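You operate a simulated robot arm through the tools that you are given. There is no shell and no other tool.

You are at the controls of a simulated robot arm. One attempt, no reset.

## Task
Stop the pump, shut the dripping trap cock and blot the water.
Fine: motor switch off first; wet rag in the scrap bin, catch cup under the spout.

The check looks at the end state, three seconds after you hand in, the way a careful person would. Anything else that was tipped, shoved, dropped, spilled or broken makes it a failure.

## Robot
A 6-joint arm with a two-finger parallel gripper, fixed in place. Base frame: the origin is on the floor under the middle of its stand, x ahead of it, y to its left, z up; the work surface is at about z = 767. Lengths are in mm, angles in rad, forces in N, time in s.
With the tool pointing down near the work surface it reaches from about 260 to 680 mm from the base axis. Its first joint turns from -1.152 to 1.152 rad. Payload 2.9 kg.
The tool frame sits at the grasp point between the pads (the TCP): z along the fingers, y along the line on which they close. The tips reach 30 mm beyond it. The gripper opens to 110 mm. The fingers are 20 mm wide and 10 mm thick; the gripper's body (48 by 112 mm) begins 55 mm behind the TCP.
Orientation is that of the tool frame in the base frame, as a unit quaternion [x, y, z, w]. With the fingers straight down and closing along the base's y, the tool's x points along the base's -x, its y along +y and its z along -z.

## Interface
- The arm moves only by the tool nudge_tool. Its argument "moves" is a list of rows, each a list of 3 entries, a list of its own where there are three numbers: the turn, a rotation vector about the tool's x, y, z in rad, then the shift along the tool's x, y, z in cm, then the closure, from 0 (fully open) to 1 (shut). In form: [[[rx, ry, rz], [dx, dy, dz], grip], ...]. A call has 1 to 20 rows; each row is the pose to reach, as a shift and turn from the pose commanded when the call began, along the tool's axes at that moment. A row lasts 0.2 s, in which the tool goes at most 50 mm and 0.15 rad; a call with a longer step from one row to the next is refused whole, and so is a gripper value outside its range. A pose out of reach is approached as far as the arm can. The call stops where the force on the tool passes 70 N (or 10 N more than at its start, if that is more) or the arm is blocked; 0.2 s more then pass. Each finger travels about 108 mm/s and halts on what it meets, pressing with about 25 N; the grip force reading is that of the motor and also rises with nothing between the fingers. The clock runs only during rows and for 0.2 s after the last one: add rows that repeat a pose to give the fingers time. It gives the time, the measured TCP pose, the force on the tool (base axes), the opening and the grip force at its end, in the units of the frame above (readings bear some noise), with the torque about the TCP (base axes, N m) and any sound that the robot's microphone picked up.
- Cameras (640 x 400 px; columns grow to the right, rows downward): "scene" is fixed at [79.9, 427.9, 1392.4]; the picture's right is [-0.67, -0.74, 0.00], its down [-0.35, 0.31, -0.88] and it looks along [0.66, -0.59, -0.47] (base axes); focal length 280 px, centre (320, 200). "wrist" rides on the gripper at [72, 17, -103] in the tool frame; the picture's right is [-0.23, 0.97, 0.00], its down [-0.76, -0.18, -0.62] and it looks along [-0.61, -0.14, 0.78] (tool axes); focal length 222 px, centre (320, 200). There is no depth. A picture from a camera that has moved, and an enlarged one, comes with that camera's place and axes in the base frame and with its lens. The place of the scene camera against the robot may be out by one fixed shift of up to 18 mm in any direction.
- snapshot(camera): a new picture of that camera. No time passes.
- zoom(camera, box): a new picture of the part [left, top, right, bottom] of that camera's present view, enlarged. No time passes.
- close_job(): hands the job in; it is judged then, once.

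Places have to be worked out from the pictures, the camera data and where the tool is seen. Open the gripper and draw the arm clear of the work before you hand the job in, unless the task says otherwise.

The tools are called after "Request:" by a JSON object that holds its "method" and its "body". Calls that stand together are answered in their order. nudge_tool: Moves the arm, as the interface text tells. Its arguments: {"type":"object","properties":{"moves":{"type":"array","items":{"type":"array"}}},"required":["moves"]} The other tools are called the same way: snapshot (camera) takes a picture; zoom (camera, box) takes an enlarged picture of a part of a camera's view; close_job () hands the job in.

At the start:

```text
clock: 0.0
tool_pos: [445.0, -109.3, 1206.5]
tool_rot: [0.0, 1.0, 0.0, 0.0]
force: [-0.8, 0.0, 0.0]
wrist_torque: [0.03, 0.0, -0.01]
finger_gap: 109.9
grasp_force: 0.1
```

scene: 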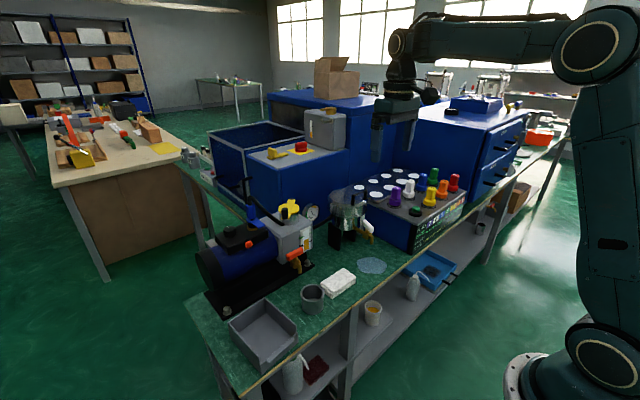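
wrist: 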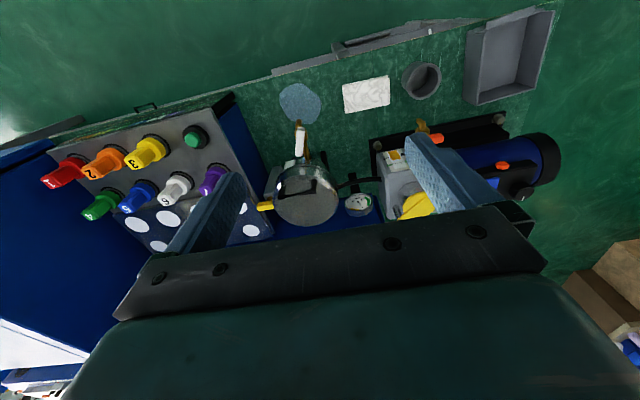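

I start by looking closer at the pump, the trap and the items on the bench before moving anything.

Request:
{"method": "zoom", "body": {"camera": "scene", "box": [180, 170, 340, 270]}}

Request:
{"method": "zoom", "body": {"camera": "scene", "box": [300, 170, 460, 270]}}

Request:
{"method": "zoom", "body": {"camera": "scene", "box": [200, 250, 440, 400]}}

Request:
{"method": "zoom", "body": {"camera": "wrist", "box": [240, 60, 440, 240]}}

Request:
{"method": "zoom", "body": {"camera": "wrist", "box": [360, 80, 580, 230]}}

```text
4.00 times, centred on (260, 220) of scene
camera zoom: at [79.9, 427.9, 1392.4], right [-0.67, -0.74, 0.0], down [-0.35, 0.31, -0.88], along [0.66, -0.59, -0.47], focal length 1118 px, centre (560, 120)
```

zoom: 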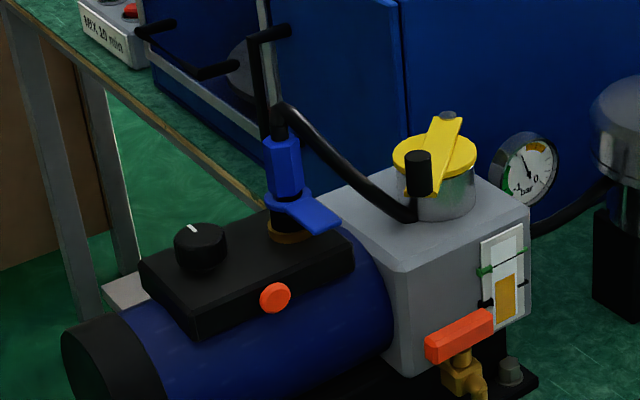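

```text
4.00 times, centred on (380, 220) of scene
camera zoom: at [79.9, 427.9, 1392.4], right [-0.67, -0.74, 0.0], down [-0.35, 0.31, -0.88], along [0.66, -0.59, -0.47], focal length 1118 px, centre (80, 120)
```

zoom: 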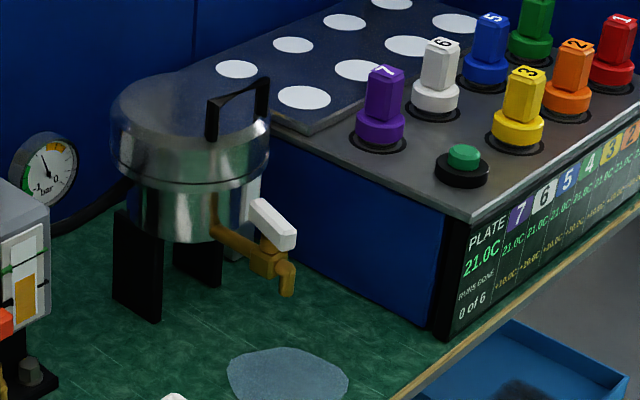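

```text
2.67 times, centred on (320, 325) of scene
camera zoom: at [79.9, 427.9, 1392.4], right [-0.67, -0.74, 0.0], down [-0.35, 0.31, -0.88], along [0.66, -0.59, -0.47], focal length 746 px, centre (320, -133)
```

zoom: 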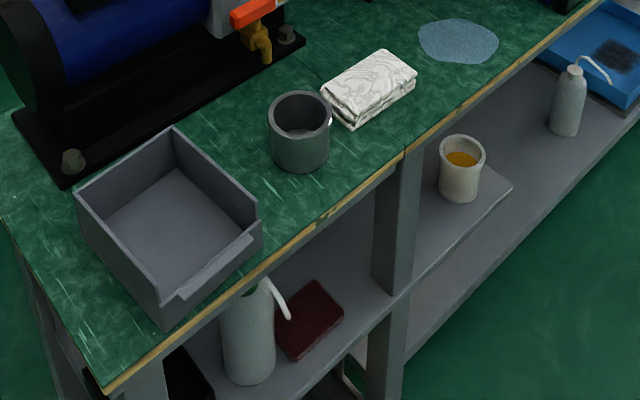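

```text
2.22 times, centred on (340, 150) of wrist
camera zoom: at [373.0, -91.6, 1309.6], right [0.23, 0.97, 0.0], down [0.76, -0.18, 0.62], along [0.61, -0.14, -0.78], focal length 494 px, centre (276, 311)
```

zoom: 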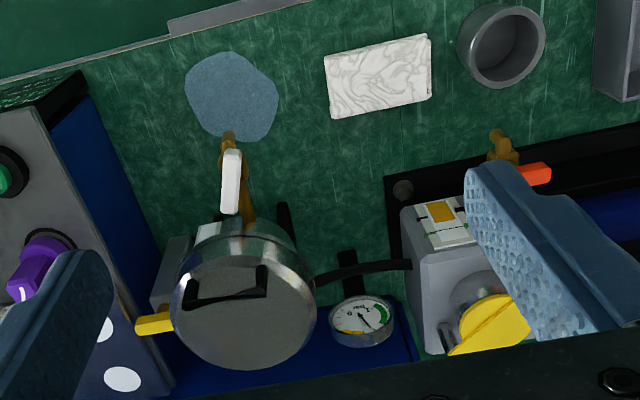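

```text
2.67 times, centred on (470, 155) of wrist
camera zoom: at [373.0, -91.6, 1309.6], right [0.23, 0.97, 0.0], down [0.76, -0.18, 0.62], along [0.61, -0.14, -0.78], focal length 592 px, centre (-80, 320)
```

zoom: 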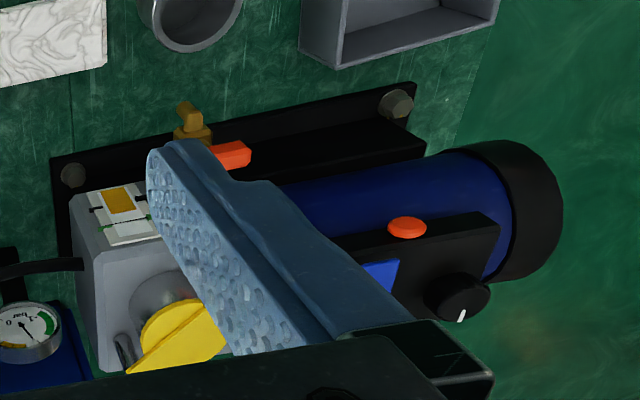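

The pump has a black rotary knob and an orange button on the motor box, plus several valve levers. I zoom further to read labels and the lever states.

Request:
{"method": "zoom", "body": {"camera": "scene", "box": [210, 210, 274, 250]}}

Request:
{"method": "zoom", "body": {"camera": "scene", "box": [270, 195, 334, 235]}}

Request:
{"method": "zoom", "body": {"camera": "scene", "box": [330, 205, 394, 245]}}

Request:
{"method": "zoom", "body": {"camera": "scene", "box": [276, 225, 340, 265]}}

Request:
{"method": "zoom", "body": {"camera": "wrist", "box": [480, 140, 576, 200]}}

Request:
{"method": "zoom", "body": {"camera": "wrist", "box": [250, 100, 346, 160]}}

```text
10.00 times, centred on (242, 230) of scene
camera zoom: at [79.9, 427.9, 1392.4], right [-0.67, -0.74, 0.0], down [-0.35, 0.31, -0.88], along [0.66, -0.59, -0.47], focal length 2796 px, centre (1100, -100)
```

zoom: 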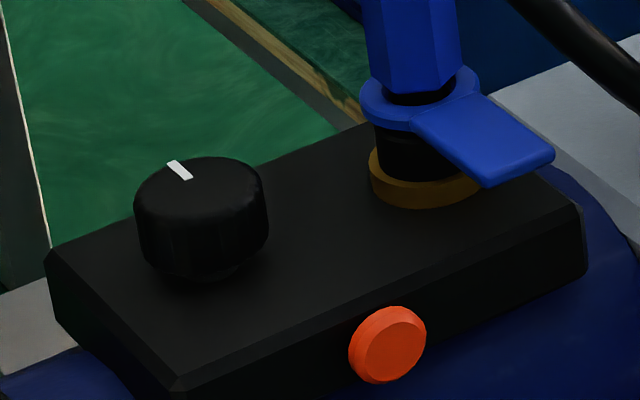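

```text
10.00 times, centred on (302, 215) of scene
camera zoom: at [79.9, 427.9, 1392.4], right [-0.67, -0.74, 0.0], down [-0.35, 0.31, -0.88], along [0.66, -0.59, -0.47], focal length 2796 px, centre (500, 50)
```

zoom: 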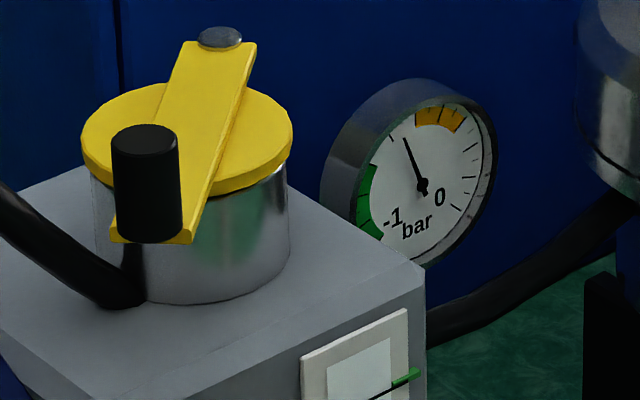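

```text
10.00 times, centred on (362, 225) of scene
camera zoom: at [79.9, 427.9, 1392.4], right [-0.67, -0.74, 0.0], down [-0.35, 0.31, -0.88], along [0.66, -0.59, -0.47], focal length 2796 px, centre (-100, -50)
```

zoom: 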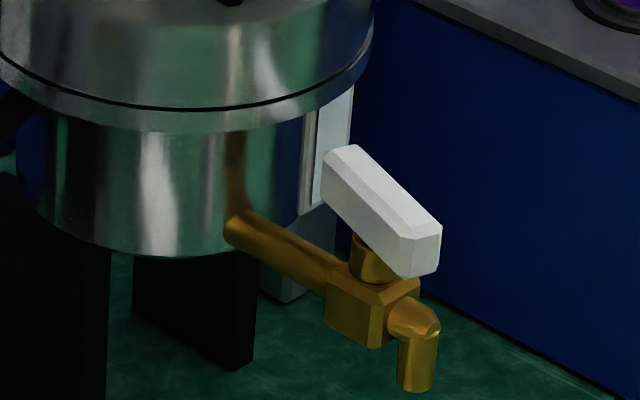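

```text
10.00 times, centred on (308, 245) of scene
camera zoom: at [79.9, 427.9, 1392.4], right [-0.67, -0.74, 0.0], down [-0.35, 0.31, -0.88], along [0.66, -0.59, -0.47], focal length 2796 px, centre (440, -250)
```

zoom: 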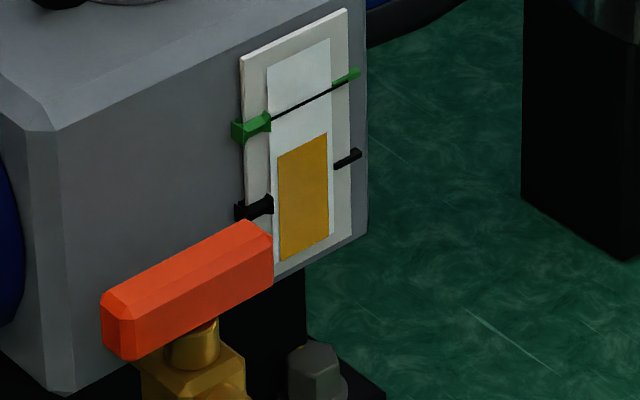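

```text
6.67 times, centred on (528, 170) of wrist
camera zoom: at [373.0, -91.6, 1309.6], right [0.23, 0.97, 0.0], down [0.76, -0.18, 0.62], along [0.61, -0.14, -0.78], focal length 1481 px, centre (-1067, 400)
```

zoom: 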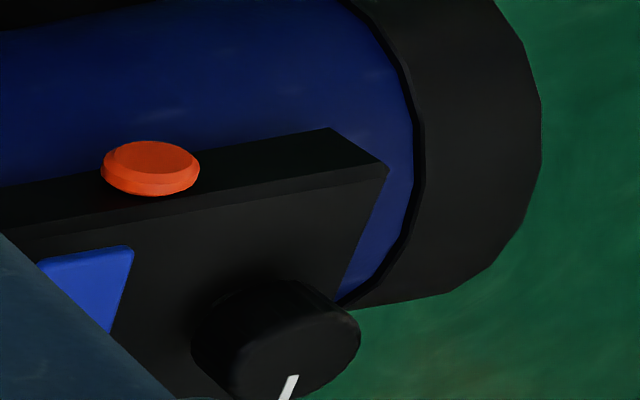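

```text
6.67 times, centred on (298, 130) of wrist
camera zoom: at [373.0, -91.6, 1309.6], right [0.23, 0.97, 0.0], down [0.76, -0.18, 0.62], along [0.61, -0.14, -0.78], focal length 1481 px, centre (467, 667)
```

zoom: 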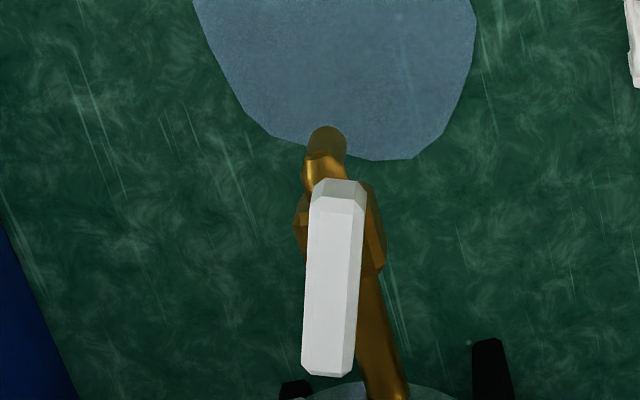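

Lever and knob states so far: the white cock lever lies roughly along its pipe (open). The black knob, at about (681, 200, 990), points to +x with no label visible yet. I move the gripper to about (540, 215, 1130), well clear of everything, to get a close look at the motor switch and hear whether the pump runs.

Request:
{"method": "nudge_tool", "body": {"moves": [[[0, 0, 0], [-1.2, 4.05, 0.95], 0], [[0, 0, 0], [-2.4, 8.1, 1.9], 0], [[0, 0, 0], [-3.6, 12.15, 2.85], 0], [[0, 0, 0], [-4.8, 16.2, 3.8], 0], [[0, 0, 0], [-6.0, 20.25, 4.75], 0], [[0, 0, 0], [-7.2, 24.3, 5.7], 0], [[0, 0, 0], [-8.4, 28.35, 6.65], 0], [[0, 0, 0], [-9.5, 32.4, 7.6], 0]]}}

Request:
{"method": "snapshot", "body": {"camera": "wrist"}}

Request:
{"method": "zoom", "body": {"camera": "wrist", "box": [240, 80, 400, 180]}}

```text
clock: 1.8
tool_pos: [541.5, 215.4, 1131.4]
tool_rot: [0.0, 1.0, -0.001, 0.0]
force: [0.6, 0.2, 0.2]
wrist_torque: [-0.02, -0.03, 0.0]
finger_gap: 110.0
grasp_force: 0.1
```

```text
taken
camera wrist: at [469.1, 233.3, 1235.5], right [0.23, 0.97, 0.0], down [0.76, -0.18, 0.62], along [0.61, -0.14, -0.78], focal length 222 px, centre (320, 200)
```

wrist: 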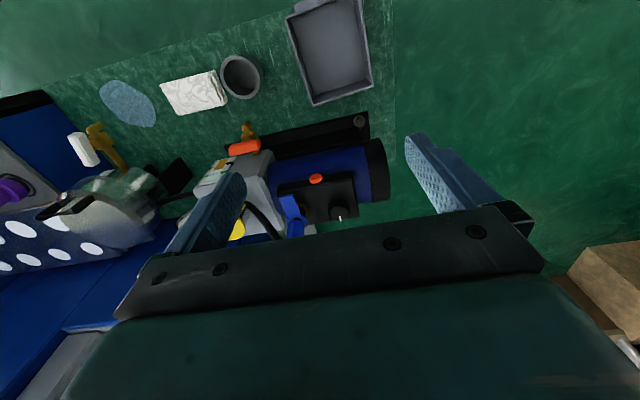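

```text
4.00 times, centred on (320, 130) of wrist
camera zoom: at [469.1, 233.3, 1235.5], right [0.23, 0.97, 0.0], down [0.76, -0.18, 0.62], along [0.61, -0.14, -0.78], focal length 888 px, centre (320, 480)
```

zoom: 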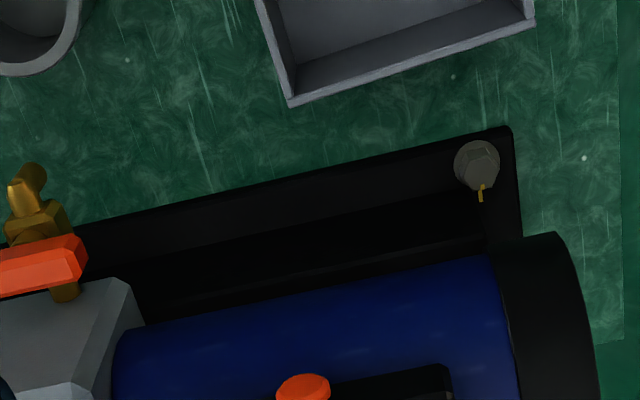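

The motor box is now in the middle of the wrist view; I zoom in on the knob and the orange button to look for markings.

Request:
{"method": "zoom", "body": {"camera": "wrist", "box": [270, 165, 366, 225]}}

Request:
{"method": "zoom", "body": {"camera": "wrist", "box": [60, 110, 156, 170]}}

Request:
{"method": "zoom", "body": {"camera": "wrist", "box": [210, 110, 306, 170]}}

Request:
{"method": "snapshot", "body": {"camera": "scene"}}

```text
6.67 times, centred on (318, 195) of wrist
camera zoom: at [469.1, 233.3, 1235.5], right [0.23, 0.97, 0.0], down [0.76, -0.18, 0.62], along [0.61, -0.14, -0.78], focal length 1481 px, centre (333, 233)
```

zoom: 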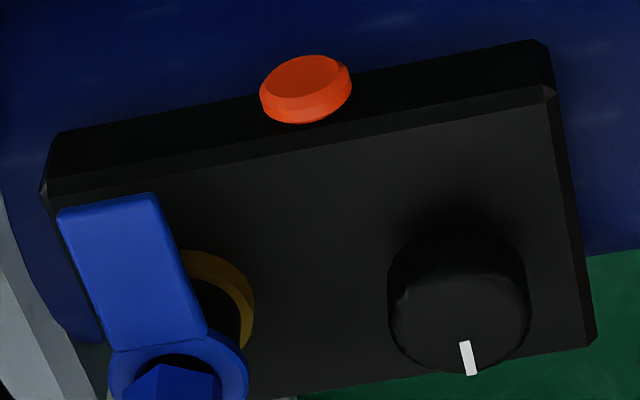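

```text
6.67 times, centred on (108, 140) of wrist
camera zoom: at [469.1, 233.3, 1235.5], right [0.23, 0.97, 0.0], down [0.76, -0.18, 0.62], along [0.61, -0.14, -0.78], focal length 1481 px, centre (1733, 600)
```

zoom: 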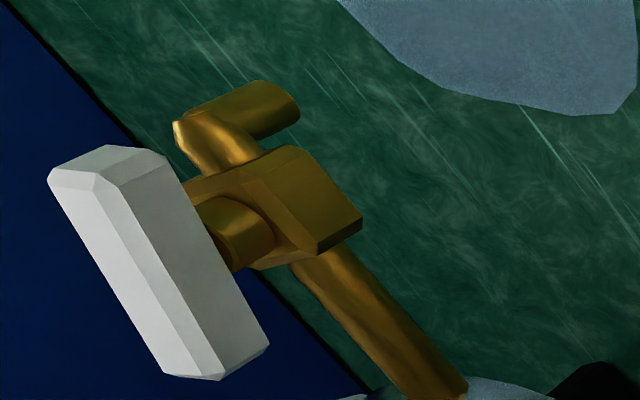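

```text
6.67 times, centred on (258, 140) of wrist
camera zoom: at [469.1, 233.3, 1235.5], right [0.23, 0.97, 0.0], down [0.76, -0.18, 0.62], along [0.61, -0.14, -0.78], focal length 1481 px, centre (733, 600)
```

zoom: 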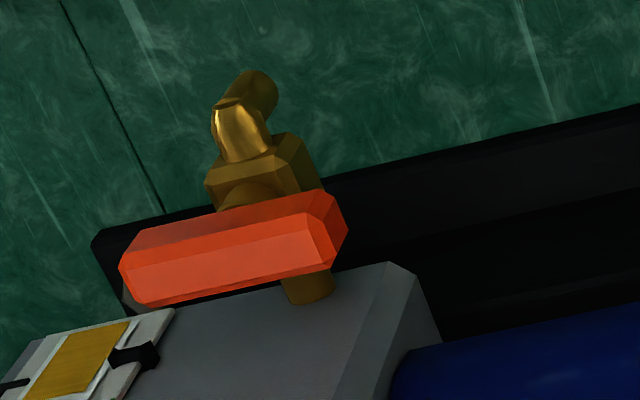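

```text
taken
```

scene: 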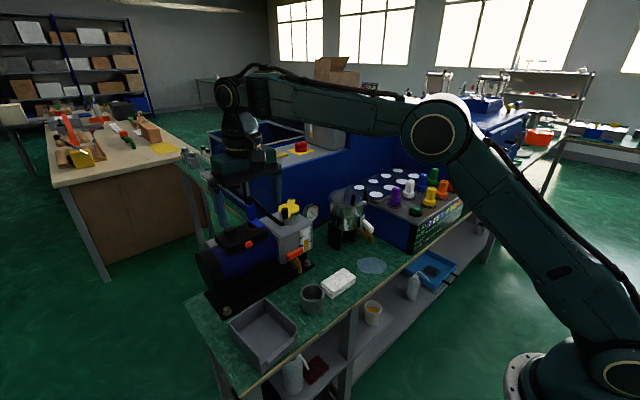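

No labels are visible, but the knob's white pointer faces +x. The two wrist views put the knob at about (693, 211, 987), so the scene camera is off by roughly 12 mm. I zoom the scene camera to check clearances above the blue valve next to the knob.

Request:
{"method": "zoom", "body": {"camera": "scene", "box": [190, 130, 318, 210]}}

Request:
{"method": "zoom", "body": {"camera": "scene", "box": [190, 190, 318, 270]}}

```text
5.00 times, centred on (254, 170) of scene
camera zoom: at [79.9, 427.9, 1392.4], right [-0.67, -0.74, 0.0], down [-0.35, 0.31, -0.88], along [0.66, -0.59, -0.47], focal length 1398 px, centre (650, 350)
```

zoom: 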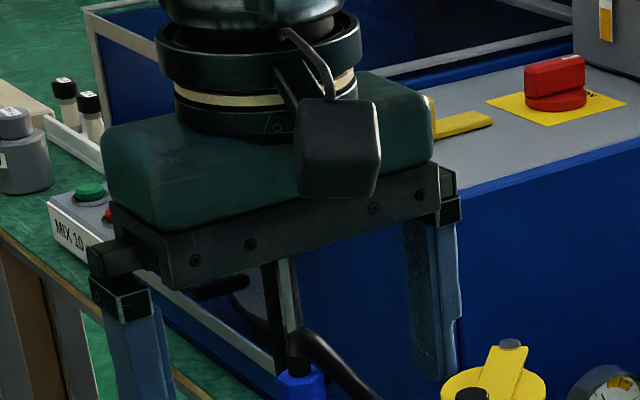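

```text
5.00 times, centred on (254, 230) of scene
camera zoom: at [79.9, 427.9, 1392.4], right [-0.67, -0.74, 0.0], down [-0.35, 0.31, -0.88], along [0.66, -0.59, -0.47], focal length 1398 px, centre (650, 50)
```

zoom: 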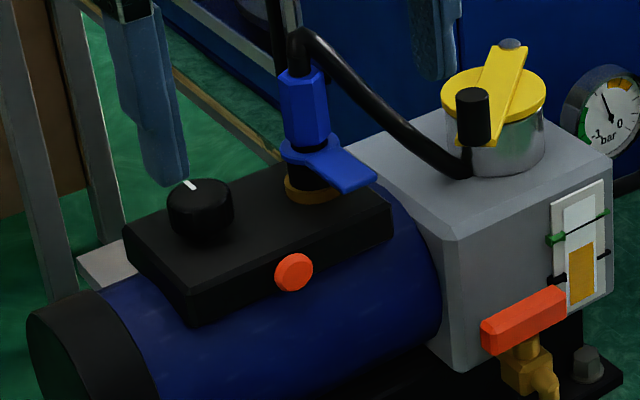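

The black pole is part of the cabinet in the background, so only the blue valve with its hose, next to the knob, needs clearance. The knob is about 724 mm out, beyond vertical reach, so I tilt the fingers outward 0.35 rad. I also narrow the gap to about 66 mm and go to about (645, 211, 1090) for a closer look.

Request:
{"method": "nudge_tool", "body": {"moves": [[[0, -0.07, 0], [-2.1, -0.1, 0.8], 0.1], [[0, -0.14, 0], [-4.2, -0.2, 1.6], 0.2], [[0, -0.21, 0], [-6.3, -0.3, 2.4], 0.3], [[0, -0.28, 0], [-8.4, -0.4, 3.2], 0.4], [[0, -0.35, 0], [-10.5, -0.4, 4.0], 0.4], [[0, -0.35, 0], [-10.5, -0.4, 4.0], 0.4]]}}

Request:
{"method": "snapshot", "body": {"camera": "wrist"}}

Request:
{"method": "snapshot", "body": {"camera": "scene"}}

```text
clock: 3.2
tool_pos: [647.4, 208.7, 1090.3]
tool_rot: [0.0, 0.985, 0.0, 0.175]
force: [-0.4, 0.3, -0.2]
wrist_torque: [0.02, 0.01, -0.02]
finger_gap: 66.0
grasp_force: 0.1
```

```text
taken
camera wrist: at [543.0, 226.6, 1161.6], right [0.21, 0.97, 0.08], down [0.5, -0.18, 0.85], along [0.84, -0.14, -0.53], focal length 222 px, centre (320, 200)
```

wrist: 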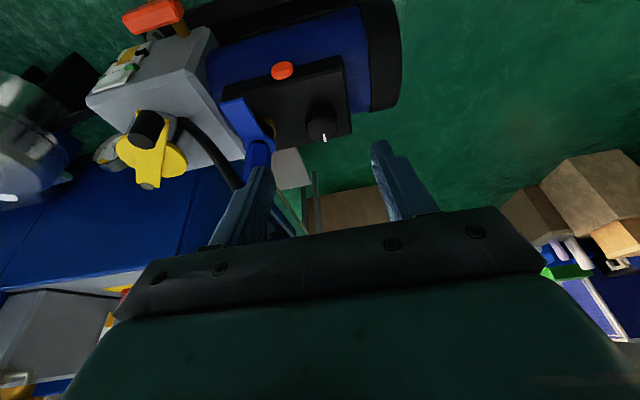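

```text
taken
```

scene: 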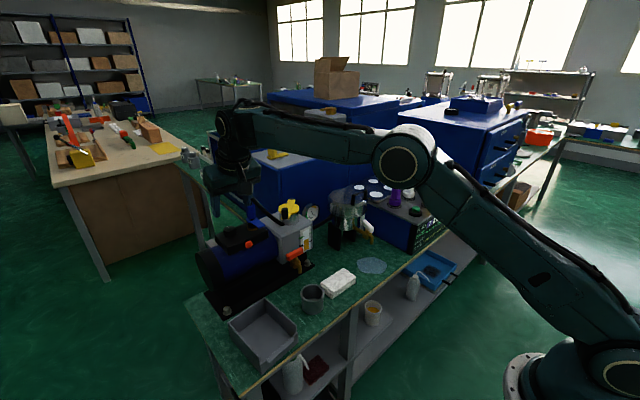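

The arm reached the tilted pose. I zoom to measure the knob's top, the box top and the valve from here.

Request:
{"method": "zoom", "body": {"camera": "wrist", "box": [264, 80, 376, 150]}}

Request:
{"method": "zoom", "body": {"camera": "wrist", "box": [200, 80, 360, 180]}}

Request:
{"method": "zoom", "body": {"camera": "scene", "box": [180, 170, 308, 250]}}

```text
5.71 times, centred on (320, 115) of wrist
camera zoom: at [543.0, 226.6, 1161.6], right [0.21, 0.97, 0.08], down [0.5, -0.18, 0.85], along [0.84, -0.14, -0.53], focal length 1269 px, centre (320, 686)
```

zoom: 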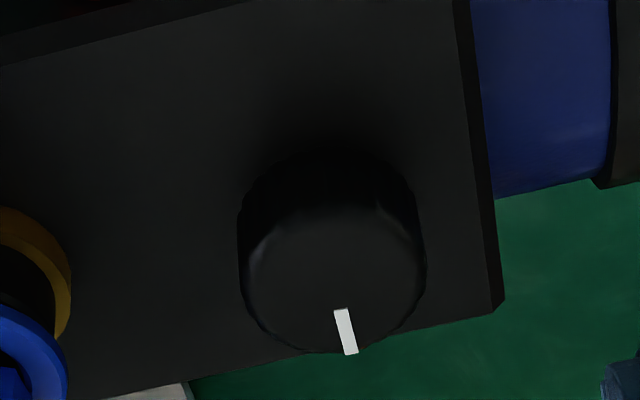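

```text
4.00 times, centred on (280, 130) of wrist
camera zoom: at [543.0, 226.6, 1161.6], right [0.21, 0.97, 0.08], down [0.5, -0.18, 0.85], along [0.84, -0.14, -0.53], focal length 888 px, centre (480, 480)
```

zoom: 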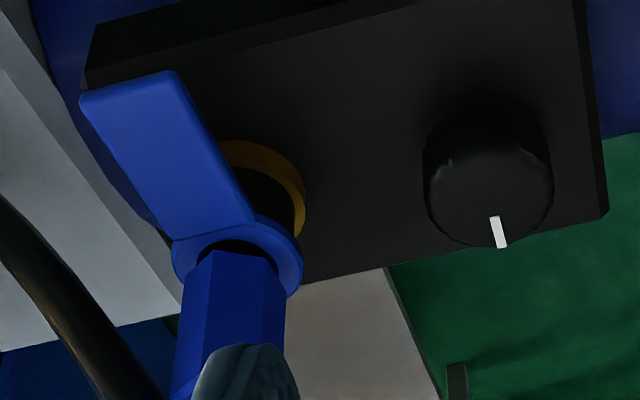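

```text
5.00 times, centred on (244, 210) of scene
camera zoom: at [79.9, 427.9, 1392.4], right [-0.67, -0.74, 0.0], down [-0.35, 0.31, -0.88], along [0.66, -0.59, -0.47], focal length 1398 px, centre (700, 150)
```

zoom: 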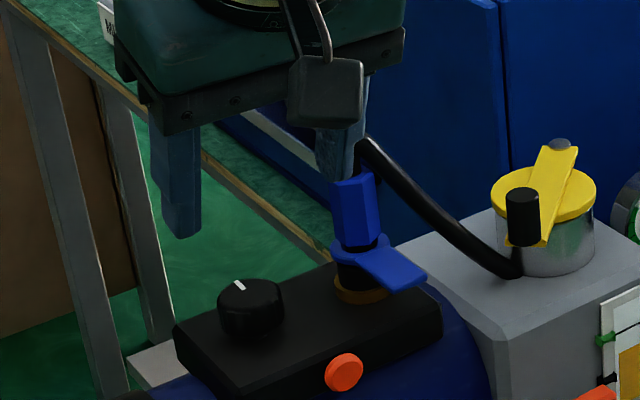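

From the combined views I put the knob at (689, 210), with its top at z≈991 and the box top at z≈968; the valve and hose elbow are at about (690, 144) up to z≈1061. I yaw the tilted tool 0.6 rad clockwise so the body stays away from the valve, and hover above the knob.

Request:
{"method": "nudge_tool", "body": {"moves": [[[0.0343, 0, 0.0939], [-0.4, 0.07, 0.69], 0.4], [[0.0686, 0, 0.1879], [-0.8, 0.14, 1.38], 0.4], [[0.1029, 0, 0.2818], [-1.21, 0.21, 2.07], 0.4], [[0.1371, 0, 0.3757], [-1.61, 0.29, 2.75], 0.4], [[0.1714, 0, 0.4697], [-2.02, 0.36, 3.44], 0.4], [[0.2057, 0, 0.5636], [-2.42, 0.43, 4.13], 0.4], [[0.2057, 0, 0.5636], [-2.42, 0.43, 4.13], 0.4]]}}

Request:
{"method": "snapshot", "body": {"camera": "wrist"}}

Request:
{"method": "zoom", "body": {"camera": "scene", "box": [180, 170, 308, 250]}}

```text
clock: 4.8
tool_pos: [606.9, 242.5, 1038.7]
tool_rot: [0.292, 0.941, -0.051, 0.166]
force: [-0.6, -0.4, -0.6]
wrist_torque: [0.01, 0.03, -0.02]
finger_gap: 66.1
grasp_force: 0.1
out of reach, approached as far as the arm can: row 2, 3, 4, 5, 6, 7
```

```text
taken
camera wrist: at [531.7, 315.7, 1110.6], right [0.73, 0.68, 0.08], down [0.31, -0.43, 0.85], along [0.61, -0.59, -0.53], focal length 222 px, centre (320, 200)
```

wrist: 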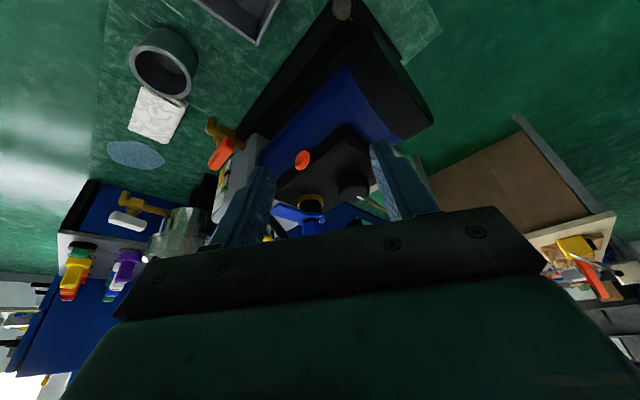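

```text
5.00 times, centred on (244, 210) of scene
camera zoom: at [79.9, 427.9, 1392.4], right [-0.67, -0.74, 0.0], down [-0.35, 0.31, -0.88], along [0.66, -0.59, -0.47], focal length 1398 px, centre (700, 150)
```

zoom: 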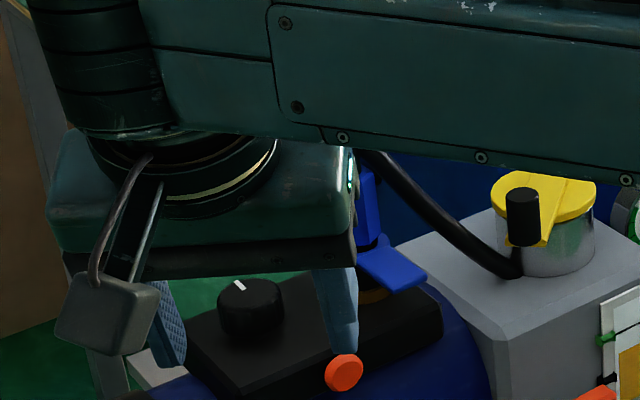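

The arm can't reach that yaw with so little tilt; it stopped at (607, 242, 1039), still above the box. I hold the pose for one row to find out which commanded pose it kept.

Request:
{"method": "nudge_tool", "body": {"moves": [[[0, 0, 0], [0, 0, 0], 0.4]]}}

```text
clock: 5.2
tool_pos: [607.7, 242.0, 1038.4]
tool_rot: [0.291, 0.941, -0.052, 0.167]
force: [-0.2, -0.1, 0.0]
wrist_torque: [0.02, -0.02, -0.01]
finger_gap: 66.1
grasp_force: 0.0
```

It kept the clipped pose, so I now plan a steeper 0.8 rad tilt at yaw −0.3, which should bring the wrist within reach. I move the fingertips to hover about 30 mm above the knob at (690, 210, 1020).

Request:
{"method": "nudge_tool", "body": {"moves": [[[-0.0274, -0.0744, -0.0423], [-1.045, 0.23, 0.338], 0.5], [[-0.0548, -0.1488, -0.0846], [-2.09, 0.46, 0.677], 0.5], [[-0.0823, -0.2233, -0.1269], [-3.135, 0.69, 1.015], 0.5], [[-0.1097, -0.2977, -0.1692], [-4.18, 0.92, 1.353], 0.5], [[-0.1371, -0.3721, -0.2115], [-5.225, 1.15, 1.69], 0.5], [[-0.1645, -0.4465, -0.2538], [-6.27, 1.38, 2.03], 0.5], [[-0.1645, -0.4465, -0.2538], [-6.27, 1.38, 2.03], 0.5]]}}

Request:
{"method": "snapshot", "body": {"camera": "wrist"}}

Request:
{"method": "zoom", "body": {"camera": "scene", "box": [180, 170, 308, 250]}}

```text
clock: 6.8
tool_pos: [673.6, 218.7, 1043.8]
tool_rot: [0.137, 0.911, -0.058, 0.386]
force: [-0.8, 0.4, -0.3]
wrist_torque: [-0.05, 0.01, 0.03]
finger_gap: 55.0
grasp_force: 0.0
```

```text
taken
camera wrist: at [558.6, 271.3, 1063.3], right [0.44, 0.88, 0.16], down [0.03, -0.19, 0.98], along [0.9, -0.42, -0.11], focal length 222 px, centre (320, 200)
```

wrist: 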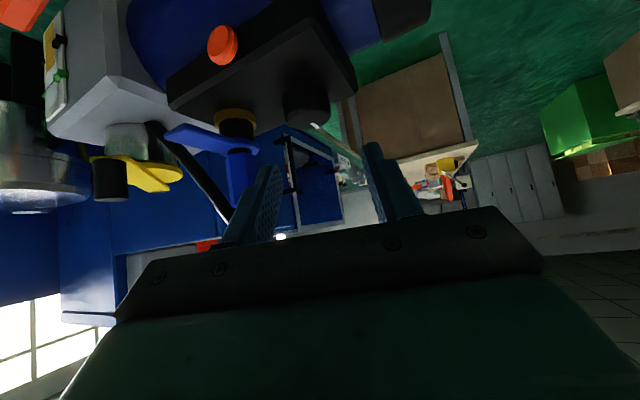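

```text
5.00 times, centred on (244, 210) of scene
camera zoom: at [79.9, 427.9, 1392.4], right [-0.67, -0.74, 0.0], down [-0.35, 0.31, -0.88], along [0.66, -0.59, -0.47], focal length 1398 px, centre (700, 150)
```

zoom: 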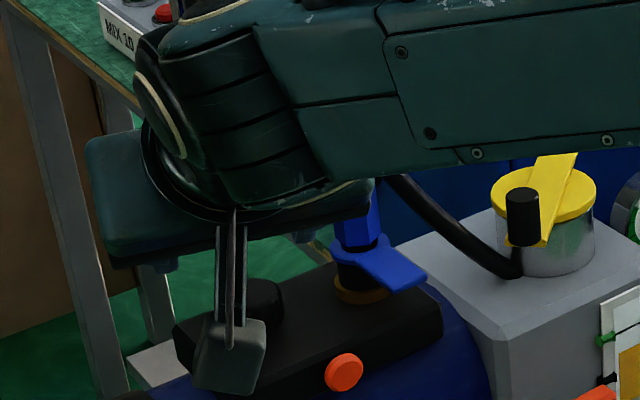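

The arm reached the steep pose (TCP about (671, 217, 1042)). I zoom to see how the knob sits relative to the fingers.

Request:
{"method": "zoom", "body": {"camera": "wrist", "box": [240, 60, 400, 160]}}

Request:
{"method": "zoom", "body": {"camera": "wrist", "box": [160, 60, 480, 260]}}

```text
4.00 times, centred on (320, 110) of wrist
camera zoom: at [558.6, 271.3, 1063.3], right [0.44, 0.88, 0.16], down [0.03, -0.19, 0.98], along [0.9, -0.42, -0.11], focal length 888 px, centre (320, 560)
```

zoom: 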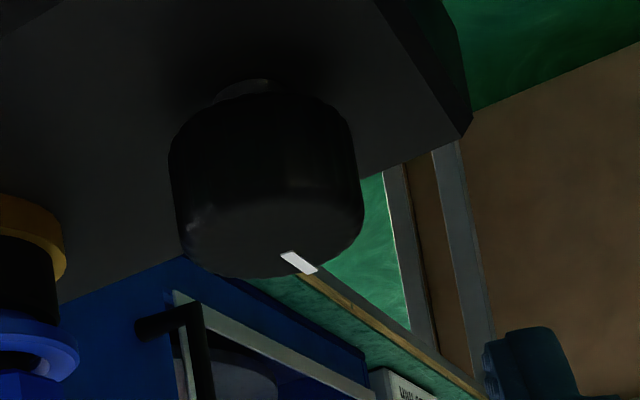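

```text
2.00 times, centred on (320, 160) of wrist
camera zoom: at [558.6, 271.3, 1063.3], right [0.44, 0.88, 0.16], down [0.03, -0.19, 0.98], along [0.9, -0.42, -0.11], focal length 444 px, centre (320, 280)
```

zoom: 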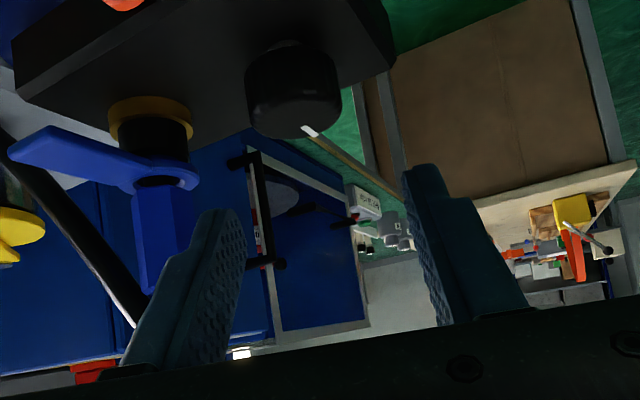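

The knob appears within 1 px of where I predicted, so it stands at (689.5, 210) with its top at z≈991. I lower the open fingers around it, correcting 3.6 mm sideways and stopping a little short of the box top.

Request:
{"method": "nudge_tool", "body": {"moves": [[[0, 0, 0], [0, -0.36, 0], 0.5], [[0, 0, 0], [0.61, -0.36, 0.63], 0.5], [[0, 0, 0], [1.22, -0.36, 1.26], 0.5], [[0, 0, 0], [1.83, -0.36, 1.9], 0.5], [[0, 0, 0], [2.43, -0.36, 2.53], 0.5], [[0, 0, 0], [2.43, -0.36, 2.53], 0.5]]}}

Request:
{"method": "snapshot", "body": {"camera": "wrist"}}

Request:
{"method": "zoom", "body": {"camera": "wrist", "box": [200, 80, 440, 230]}}

Request:
{"method": "zoom", "body": {"camera": "scene", "box": [180, 180, 308, 260]}}

```text
clock: 8.2
tool_pos: [674.0, 214.4, 1008.5]
tool_rot: [0.138, 0.911, -0.058, 0.385]
force: [-0.1, 0.8, -0.9]
wrist_torque: [0.02, 0.01, 0.02]
finger_gap: 55.0
grasp_force: 0.1
```

```text
taken
camera wrist: at [559.5, 267.4, 1029.2], right [0.44, 0.88, 0.16], down [0.03, -0.19, 0.98], along [0.9, -0.43, -0.11], focal length 222 px, centre (320, 200)
```

wrist: 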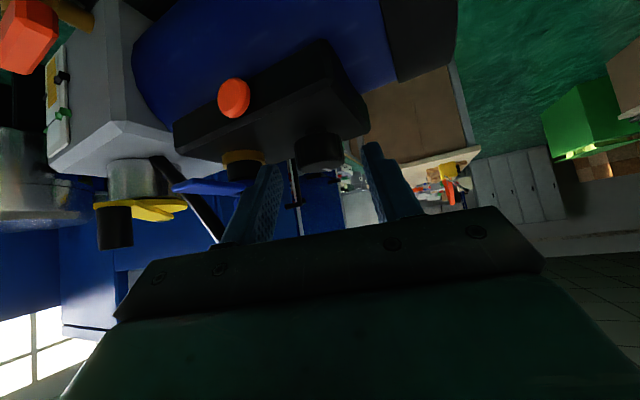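

```text
2.67 times, centred on (320, 155) of wrist
camera zoom: at [559.5, 267.4, 1029.2], right [0.44, 0.88, 0.16], down [0.03, -0.19, 0.98], along [0.9, -0.43, -0.11], focal length 592 px, centre (320, 320)
```

zoom: 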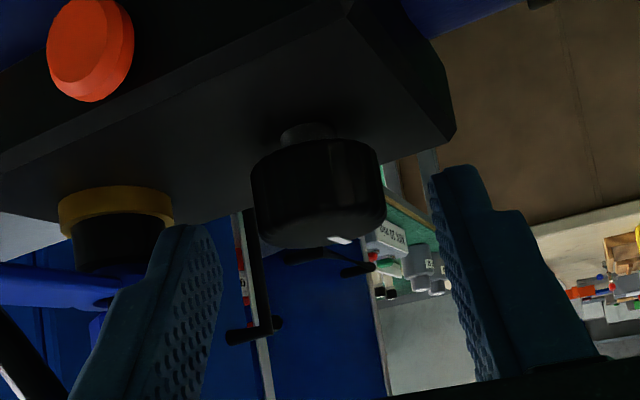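

```text
5.00 times, centred on (244, 220) of scene
camera zoom: at [79.9, 427.9, 1392.4], right [-0.67, -0.74, 0.0], down [-0.35, 0.31, -0.88], along [0.66, -0.59, -0.47], focal length 1398 px, centre (700, 100)
```

zoom: 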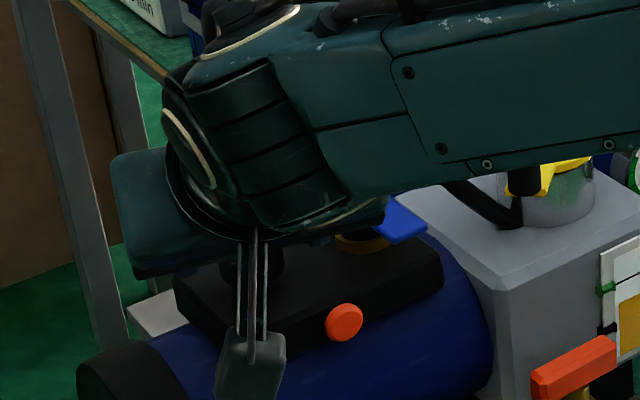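

The fingers straddle the knob, centred within about 1 mm, with the tips only just below its top. I go 6 mm lower and close on it, expecting a gap of about 33 mm.

Request:
{"method": "nudge_tool", "body": {"moves": [[[0, 0, 0], [0.43, 0, 0.42], 0.5], [[0, 0, 0], [0.43, 0, 0.42], 0.6], [[0, 0, 0], [0.43, 0, 0.42], 0.72], [[0, 0, 0], [0.43, 0, 0.42], 0.76], [[0, 0, 0], [0.43, 0, 0.42], 0.76]]}}

Request:
{"method": "zoom", "body": {"camera": "wrist", "box": [200, 80, 440, 230]}}

```text
clock: 9.4
tool_pos: [674.1, 214.8, 1003.9]
tool_rot: [0.137, 0.911, -0.057, 0.384]
force: [2.6, 3.0, -0.4]
wrist_torque: [-0.28, -0.12, 0.05]
finger_gap: 31.5
grasp_force: 45.5
```

```text
2.67 times, centred on (320, 155) of wrist
camera zoom: at [559.3, 268.5, 1023.5], right [0.44, 0.88, 0.16], down [0.03, -0.19, 0.98], along [0.9, -0.42, -0.11], focal length 592 px, centre (320, 320)
```

zoom: 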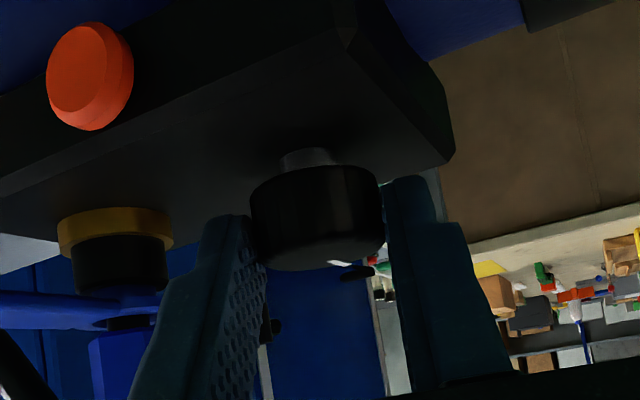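

Gripped: gap 31.5 mm at 45 N. I now turn the knob 0.3 rad counter-clockwise (seen from above) about its own axis, watching torque and sound to learn which way it goes.

Request:
{"method": "nudge_tool", "body": {"moves": [[[-0.0717, 0, -0.0697], [-0.005, -0.161, 0.006], 0.76], [[-0.1435, 0, -0.1393], [-0.022, -0.321, 0.022], 0.76], [[-0.2152, 0, -0.209], [-0.049, -0.476, 0.051], 0.76]]}}

Request:
{"method": "zoom", "body": {"camera": "wrist", "box": [200, 80, 440, 230]}}

```text
clock: 10.2
tool_pos: [673.1, 209.5, 1003.5]
tool_rot: [-0.001, 0.921, 0.001, 0.39]
force: [2.3, 5.7, 3.4]
wrist_torque: [-0.4, 0.92, 0.11]
finger_gap: 31.4
grasp_force: 44.4
```

```text
2.67 times, centred on (320, 155) of wrist
camera zoom: at [547.9, 227.2, 1023.4], right [0.16, 0.97, 0.16], down [0.08, -0.18, 0.98], along [0.98, -0.14, -0.11], focal length 592 px, centre (320, 320)
```

zoom: 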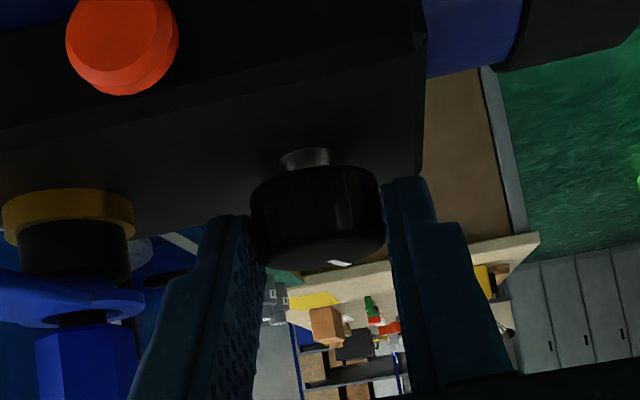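

The pointer kept its place relative to the fingers, so the knob turned with the gripper and counter-clockwise is free. I turn a further 0.15 rad, then open, swing back to yaw −0.3 and regrip, staying within orientations I know are reachable.

Request:
{"method": "nudge_tool", "body": {"moves": [[[-0.0538, 0, -0.0523], [-0.003, -0.122, 0.003], 0.76], [[-0.1076, 0, -0.1045], [-0.013, -0.244, 0.013], 0.76], [[-0.1076, 0, -0.1045], [-0.013, -0.244, 0.013], 0.5], [[-0.1076, 0, -0.1045], [-0.013, -0.244, 0.013], 0.5], [[-0.0215, 0, -0.0209], [0, -0.049, 0.001], 0.5], [[0.0717, 0, 0.0697], [-0.006, 0.163, 0.006], 0.5], [[0.1435, 0, 0.1393], [-0.023, 0.324, 0.023], 0.5], [[0.2152, 0, 0.209], [-0.051, 0.482, 0.052], 0.5], [[0.2152, 0, 0.209], [-0.051, 0.482, 0.052], 0.5]]}}

Request:
{"method": "zoom", "body": {"camera": "wrist", "box": [200, 80, 440, 230]}}

Request:
{"method": "zoom", "body": {"camera": "scene", "box": [180, 180, 340, 280]}}

```text
clock: 12.2
tool_pos: [673.4, 214.5, 1003.0]
tool_rot: [0.139, 0.911, -0.058, 0.385]
force: [-0.3, -0.5, 0.3]
wrist_torque: [-0.02, 0.01, 0.0]
finger_gap: 55.3
grasp_force: 0.1
```

```text
2.67 times, centred on (320, 155) of wrist
camera zoom: at [559.7, 267.6, 1023.1], right [0.44, 0.88, 0.16], down [0.03, -0.19, 0.98], along [0.9, -0.43, -0.11], focal length 592 px, centre (320, 320)
```

zoom: 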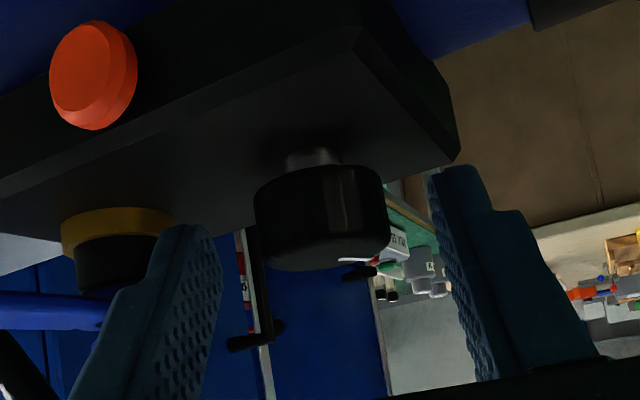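

```text
4.00 times, centred on (260, 230) of scene
camera zoom: at [79.9, 427.9, 1392.4], right [-0.67, -0.74, 0.0], down [-0.35, 0.31, -0.88], along [0.66, -0.59, -0.47], focal length 1118 px, centre (560, 80)
```

zoom: 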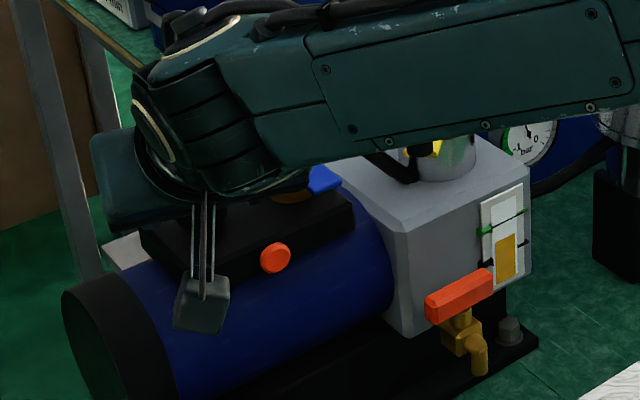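

The pointer has moved about 0.45 rad toward +y and stayed there, with no spring-back. I regrip at yaw −0.3 and turn another 0.44 rad the same way.

Request:
{"method": "nudge_tool", "body": {"moves": [[[0, 0, 0], [0, 0, 0], 0.65], [[0, 0, 0], [0, 0, 0], 0.76], [[0, 0, 0], [0, 0, 0], 0.76], [[-0.0789, 0, -0.0766], [-0.007, -0.179, 0.007], 0.76], [[-0.1578, 0, -0.1533], [-0.027, -0.356, 0.028], 0.76], [[-0.2367, 0, -0.2299], [-0.061, -0.529, 0.063], 0.76], [[-0.3157, 0, -0.3065], [-0.108, -0.695, 0.111], 0.76]]}}

Request:
{"method": "zoom", "body": {"camera": "wrist", "box": [200, 80, 440, 230]}}

```text
clock: 13.8
tool_pos: [674.6, 207.3, 1003.1]
tool_rot: [-0.065, 0.918, 0.028, 0.39]
force: [7.2, 9.0, 3.6]
wrist_torque: [-0.18, 0.71, 0.13]
finger_gap: 31.4
grasp_force: 45.0
```

```text
2.67 times, centred on (320, 155) of wrist
camera zoom: at [547.4, 207.3, 1022.7], right [0.02, 0.99, 0.16], down [0.11, -0.17, 0.98], along [0.99, 0.0, -0.11], focal length 592 px, centre (320, 320)
```

zoom: 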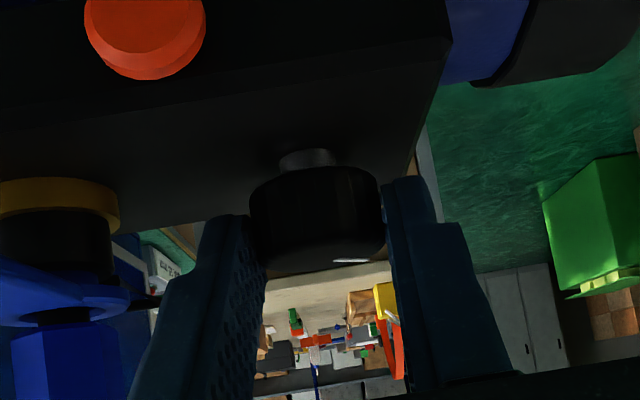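

Torque stays low and the pointer again moved with the fingers, about 0.89 rad in total. I open, swing back, regrip and turn another 0.44 rad.

Request:
{"method": "nudge_tool", "body": {"moves": [[[0, 0, 0], [0, 0, 0], 0.5], [[0, 0, 0], [0, 0, 0], 0.5], [[0.0789, 0, 0.0766], [-0.007, 0.179, 0.007], 0.5], [[0.1578, 0, 0.1533], [-0.027, 0.356, 0.028], 0.5], [[0.2367, 0, 0.2299], [-0.061, 0.528, 0.063], 0.5], [[0.3157, 0, 0.3065], [-0.108, 0.694, 0.112], 0.5], [[0.3157, 0, 0.3065], [-0.108, 0.694, 0.112], 0.65], [[0.3157, 0, 0.3065], [-0.108, 0.694, 0.112], 0.76], [[0.3157, 0, 0.3065], [-0.108, 0.694, 0.112], 0.76], [[0.2367, 0, 0.2299], [-0.061, 0.528, 0.063], 0.76], [[0.1578, 0, 0.1533], [-0.027, 0.356, 0.028], 0.76], [[0.0789, 0, 0.0766], [-0.007, 0.179, 0.007], 0.76], [[0, 0, 0], [0, 0, 0], 0.76]]}}

Request:
{"method": "zoom", "body": {"camera": "wrist", "box": [200, 80, 440, 230]}}

```text
clock: 16.6
tool_pos: [673.6, 207.7, 1003.8]
tool_rot: [-0.066, 0.918, 0.029, 0.389]
force: [8.7, 12.3, 0.1]
wrist_torque: [-0.09, 0.75, 0.17]
finger_gap: 31.5
grasp_force: 45.1
```

```text
2.67 times, centred on (320, 155) of wrist
camera zoom: at [547.6, 207.2, 1023.8], right [0.02, 0.99, 0.16], down [0.11, -0.16, 0.98], along [0.99, 0.0, -0.11], focal length 592 px, centre (320, 320)
```

zoom: 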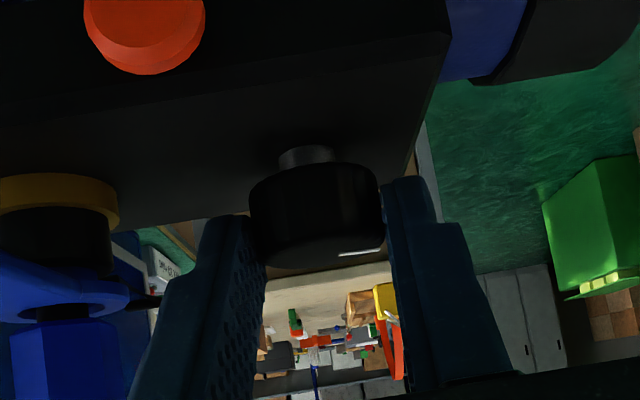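

The pointer is now close to +y (about 1.3 rad in total), with torque still low. I do one more stroke, stopping after about 0.3 rad to check for a stop or a click.

Request:
{"method": "nudge_tool", "body": {"moves": [[[0, 0, 0], [0, 0, 0], 0.5], [[0, 0, 0], [0, 0, 0], 0.5], [[0.0789, 0, 0.0766], [-0.007, 0.179, 0.007], 0.5], [[0.1578, 0, 0.1533], [-0.027, 0.356, 0.028], 0.5], [[0.2367, 0, 0.2299], [-0.061, 0.528, 0.063], 0.5], [[0.3157, 0, 0.3065], [-0.108, 0.694, 0.112], 0.5], [[0.3157, 0, 0.3065], [-0.108, 0.694, 0.112], 0.65], [[0.3157, 0, 0.3065], [-0.108, 0.694, 0.112], 0.76], [[0.3157, 0, 0.3065], [-0.108, 0.694, 0.112], 0.76], [[0.2367, 0, 0.2299], [-0.061, 0.528, 0.063], 0.76], [[0.1578, 0, 0.1533], [-0.027, 0.356, 0.028], 0.76], [[0.1184, 0, 0.115], [-0.017, 0.268, 0.018], 0.76]]}}

Request:
{"method": "zoom", "body": {"camera": "wrist", "box": [200, 80, 440, 230]}}

Request:
{"method": "zoom", "body": {"camera": "scene", "box": [280, 190, 344, 230]}}

```text
clock: 19.2
tool_pos: [672.0, 211.2, 1002.9]
tool_rot: [0.01, 0.921, -0.004, 0.389]
force: [-7.6, 6.8, 4.8]
wrist_torque: [0.07, 1.01, 0.09]
finger_gap: 31.3
grasp_force: 45.1
```

```text
2.67 times, centred on (320, 155) of wrist
camera zoom: at [548.3, 230.6, 1023.0], right [0.18, 0.97, 0.16], down [0.08, -0.18, 0.98], along [0.98, -0.16, -0.11], focal length 592 px, centre (320, 320)
```

zoom: 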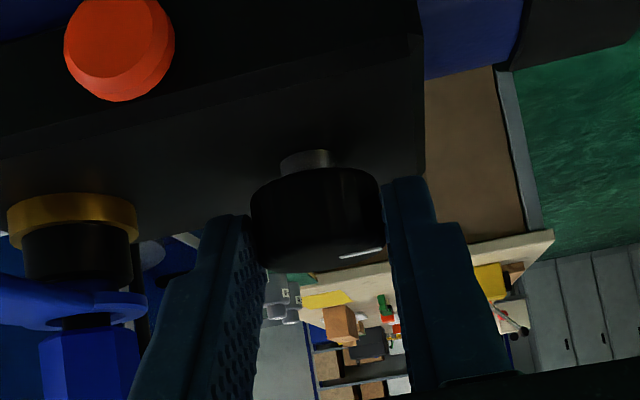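

```text
10.00 times, centred on (312, 210) of scene
camera zoom: at [79.6, 428.0, 1392.4], right [-0.67, -0.74, 0.0], down [-0.35, 0.31, -0.88], along [0.66, -0.59, -0.47], focal length 2796 px, centre (400, 100)
```

zoom: 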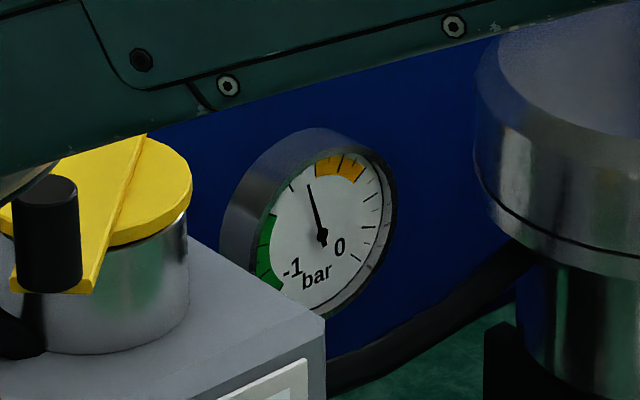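

The pointer now sits at roughly 1.1–1.2 rad and did not advance with this last stroke, so it may have hit a stop. I open, lift away and look at the knob from above to measure its angle properly.

Request:
{"method": "nudge_tool", "body": {"moves": [[[0, 0, 0], [0, 0, 0], 0.5], [[0, 0, 0], [0, 0, 0], 0.5], [[0, 0, 0], [-2.15, 0, -2.09], 0.5], [[0, 0, 0], [-4.3, 0, -4.18], 0.5], [[0, 0.14, 0], [-4.46, 0, -5.45], 0.5], [[0, 0.28, 0], [-4.63, 0, -6.72], 0.5], [[0, 0.42, 0], [-4.57, 0, -7.78], 0.5], [[0, 0.42, 0], [-4.57, 0, -7.78], 0.5]]}}

Request:
{"method": "zoom", "body": {"camera": "wrist", "box": [264, 80, 376, 150]}}

Request:
{"method": "zoom", "body": {"camera": "scene", "box": [200, 190, 328, 270]}}

```text
clock: 21.0
tool_pos: [651.2, 211.1, 1089.5]
tool_rot: [0.012, 0.982, -0.002, 0.188]
force: [-0.7, 0.2, -0.3]
wrist_torque: [-0.01, -0.01, 0.02]
finger_gap: 55.1
grasp_force: 0.0
```

```text
5.71 times, centred on (320, 115) of wrist
camera zoom: at [545.4, 230.2, 1159.0], right [0.24, 0.97, 0.08], down [0.47, -0.19, 0.86], along [0.85, -0.16, -0.5], focal length 1269 px, centre (320, 686)
```

zoom: 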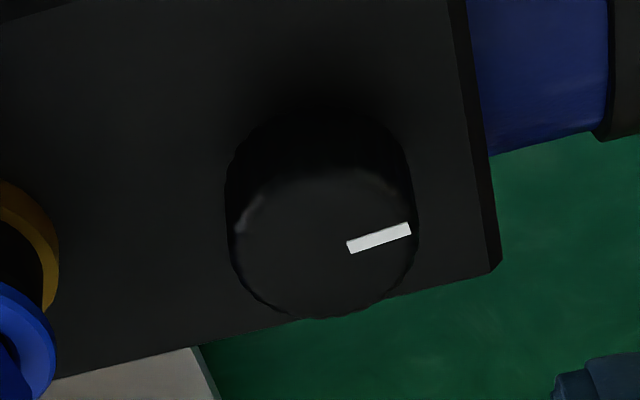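

```text
5.00 times, centred on (264, 230) of scene
camera zoom: at [79.9, 427.9, 1392.4], right [-0.67, -0.74, 0.0], down [-0.35, 0.31, -0.88], along [0.66, -0.59, -0.47], focal length 1398 px, centre (600, 50)
```

zoom: 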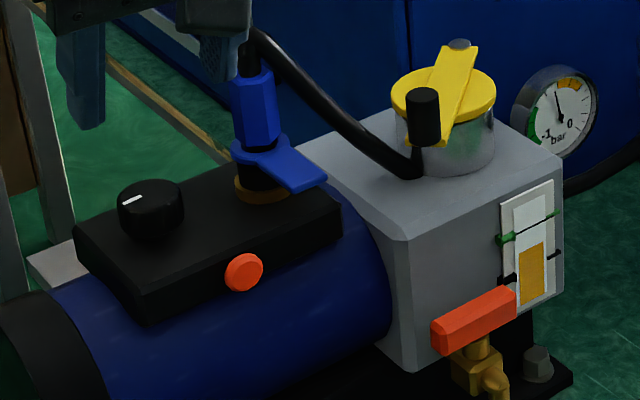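

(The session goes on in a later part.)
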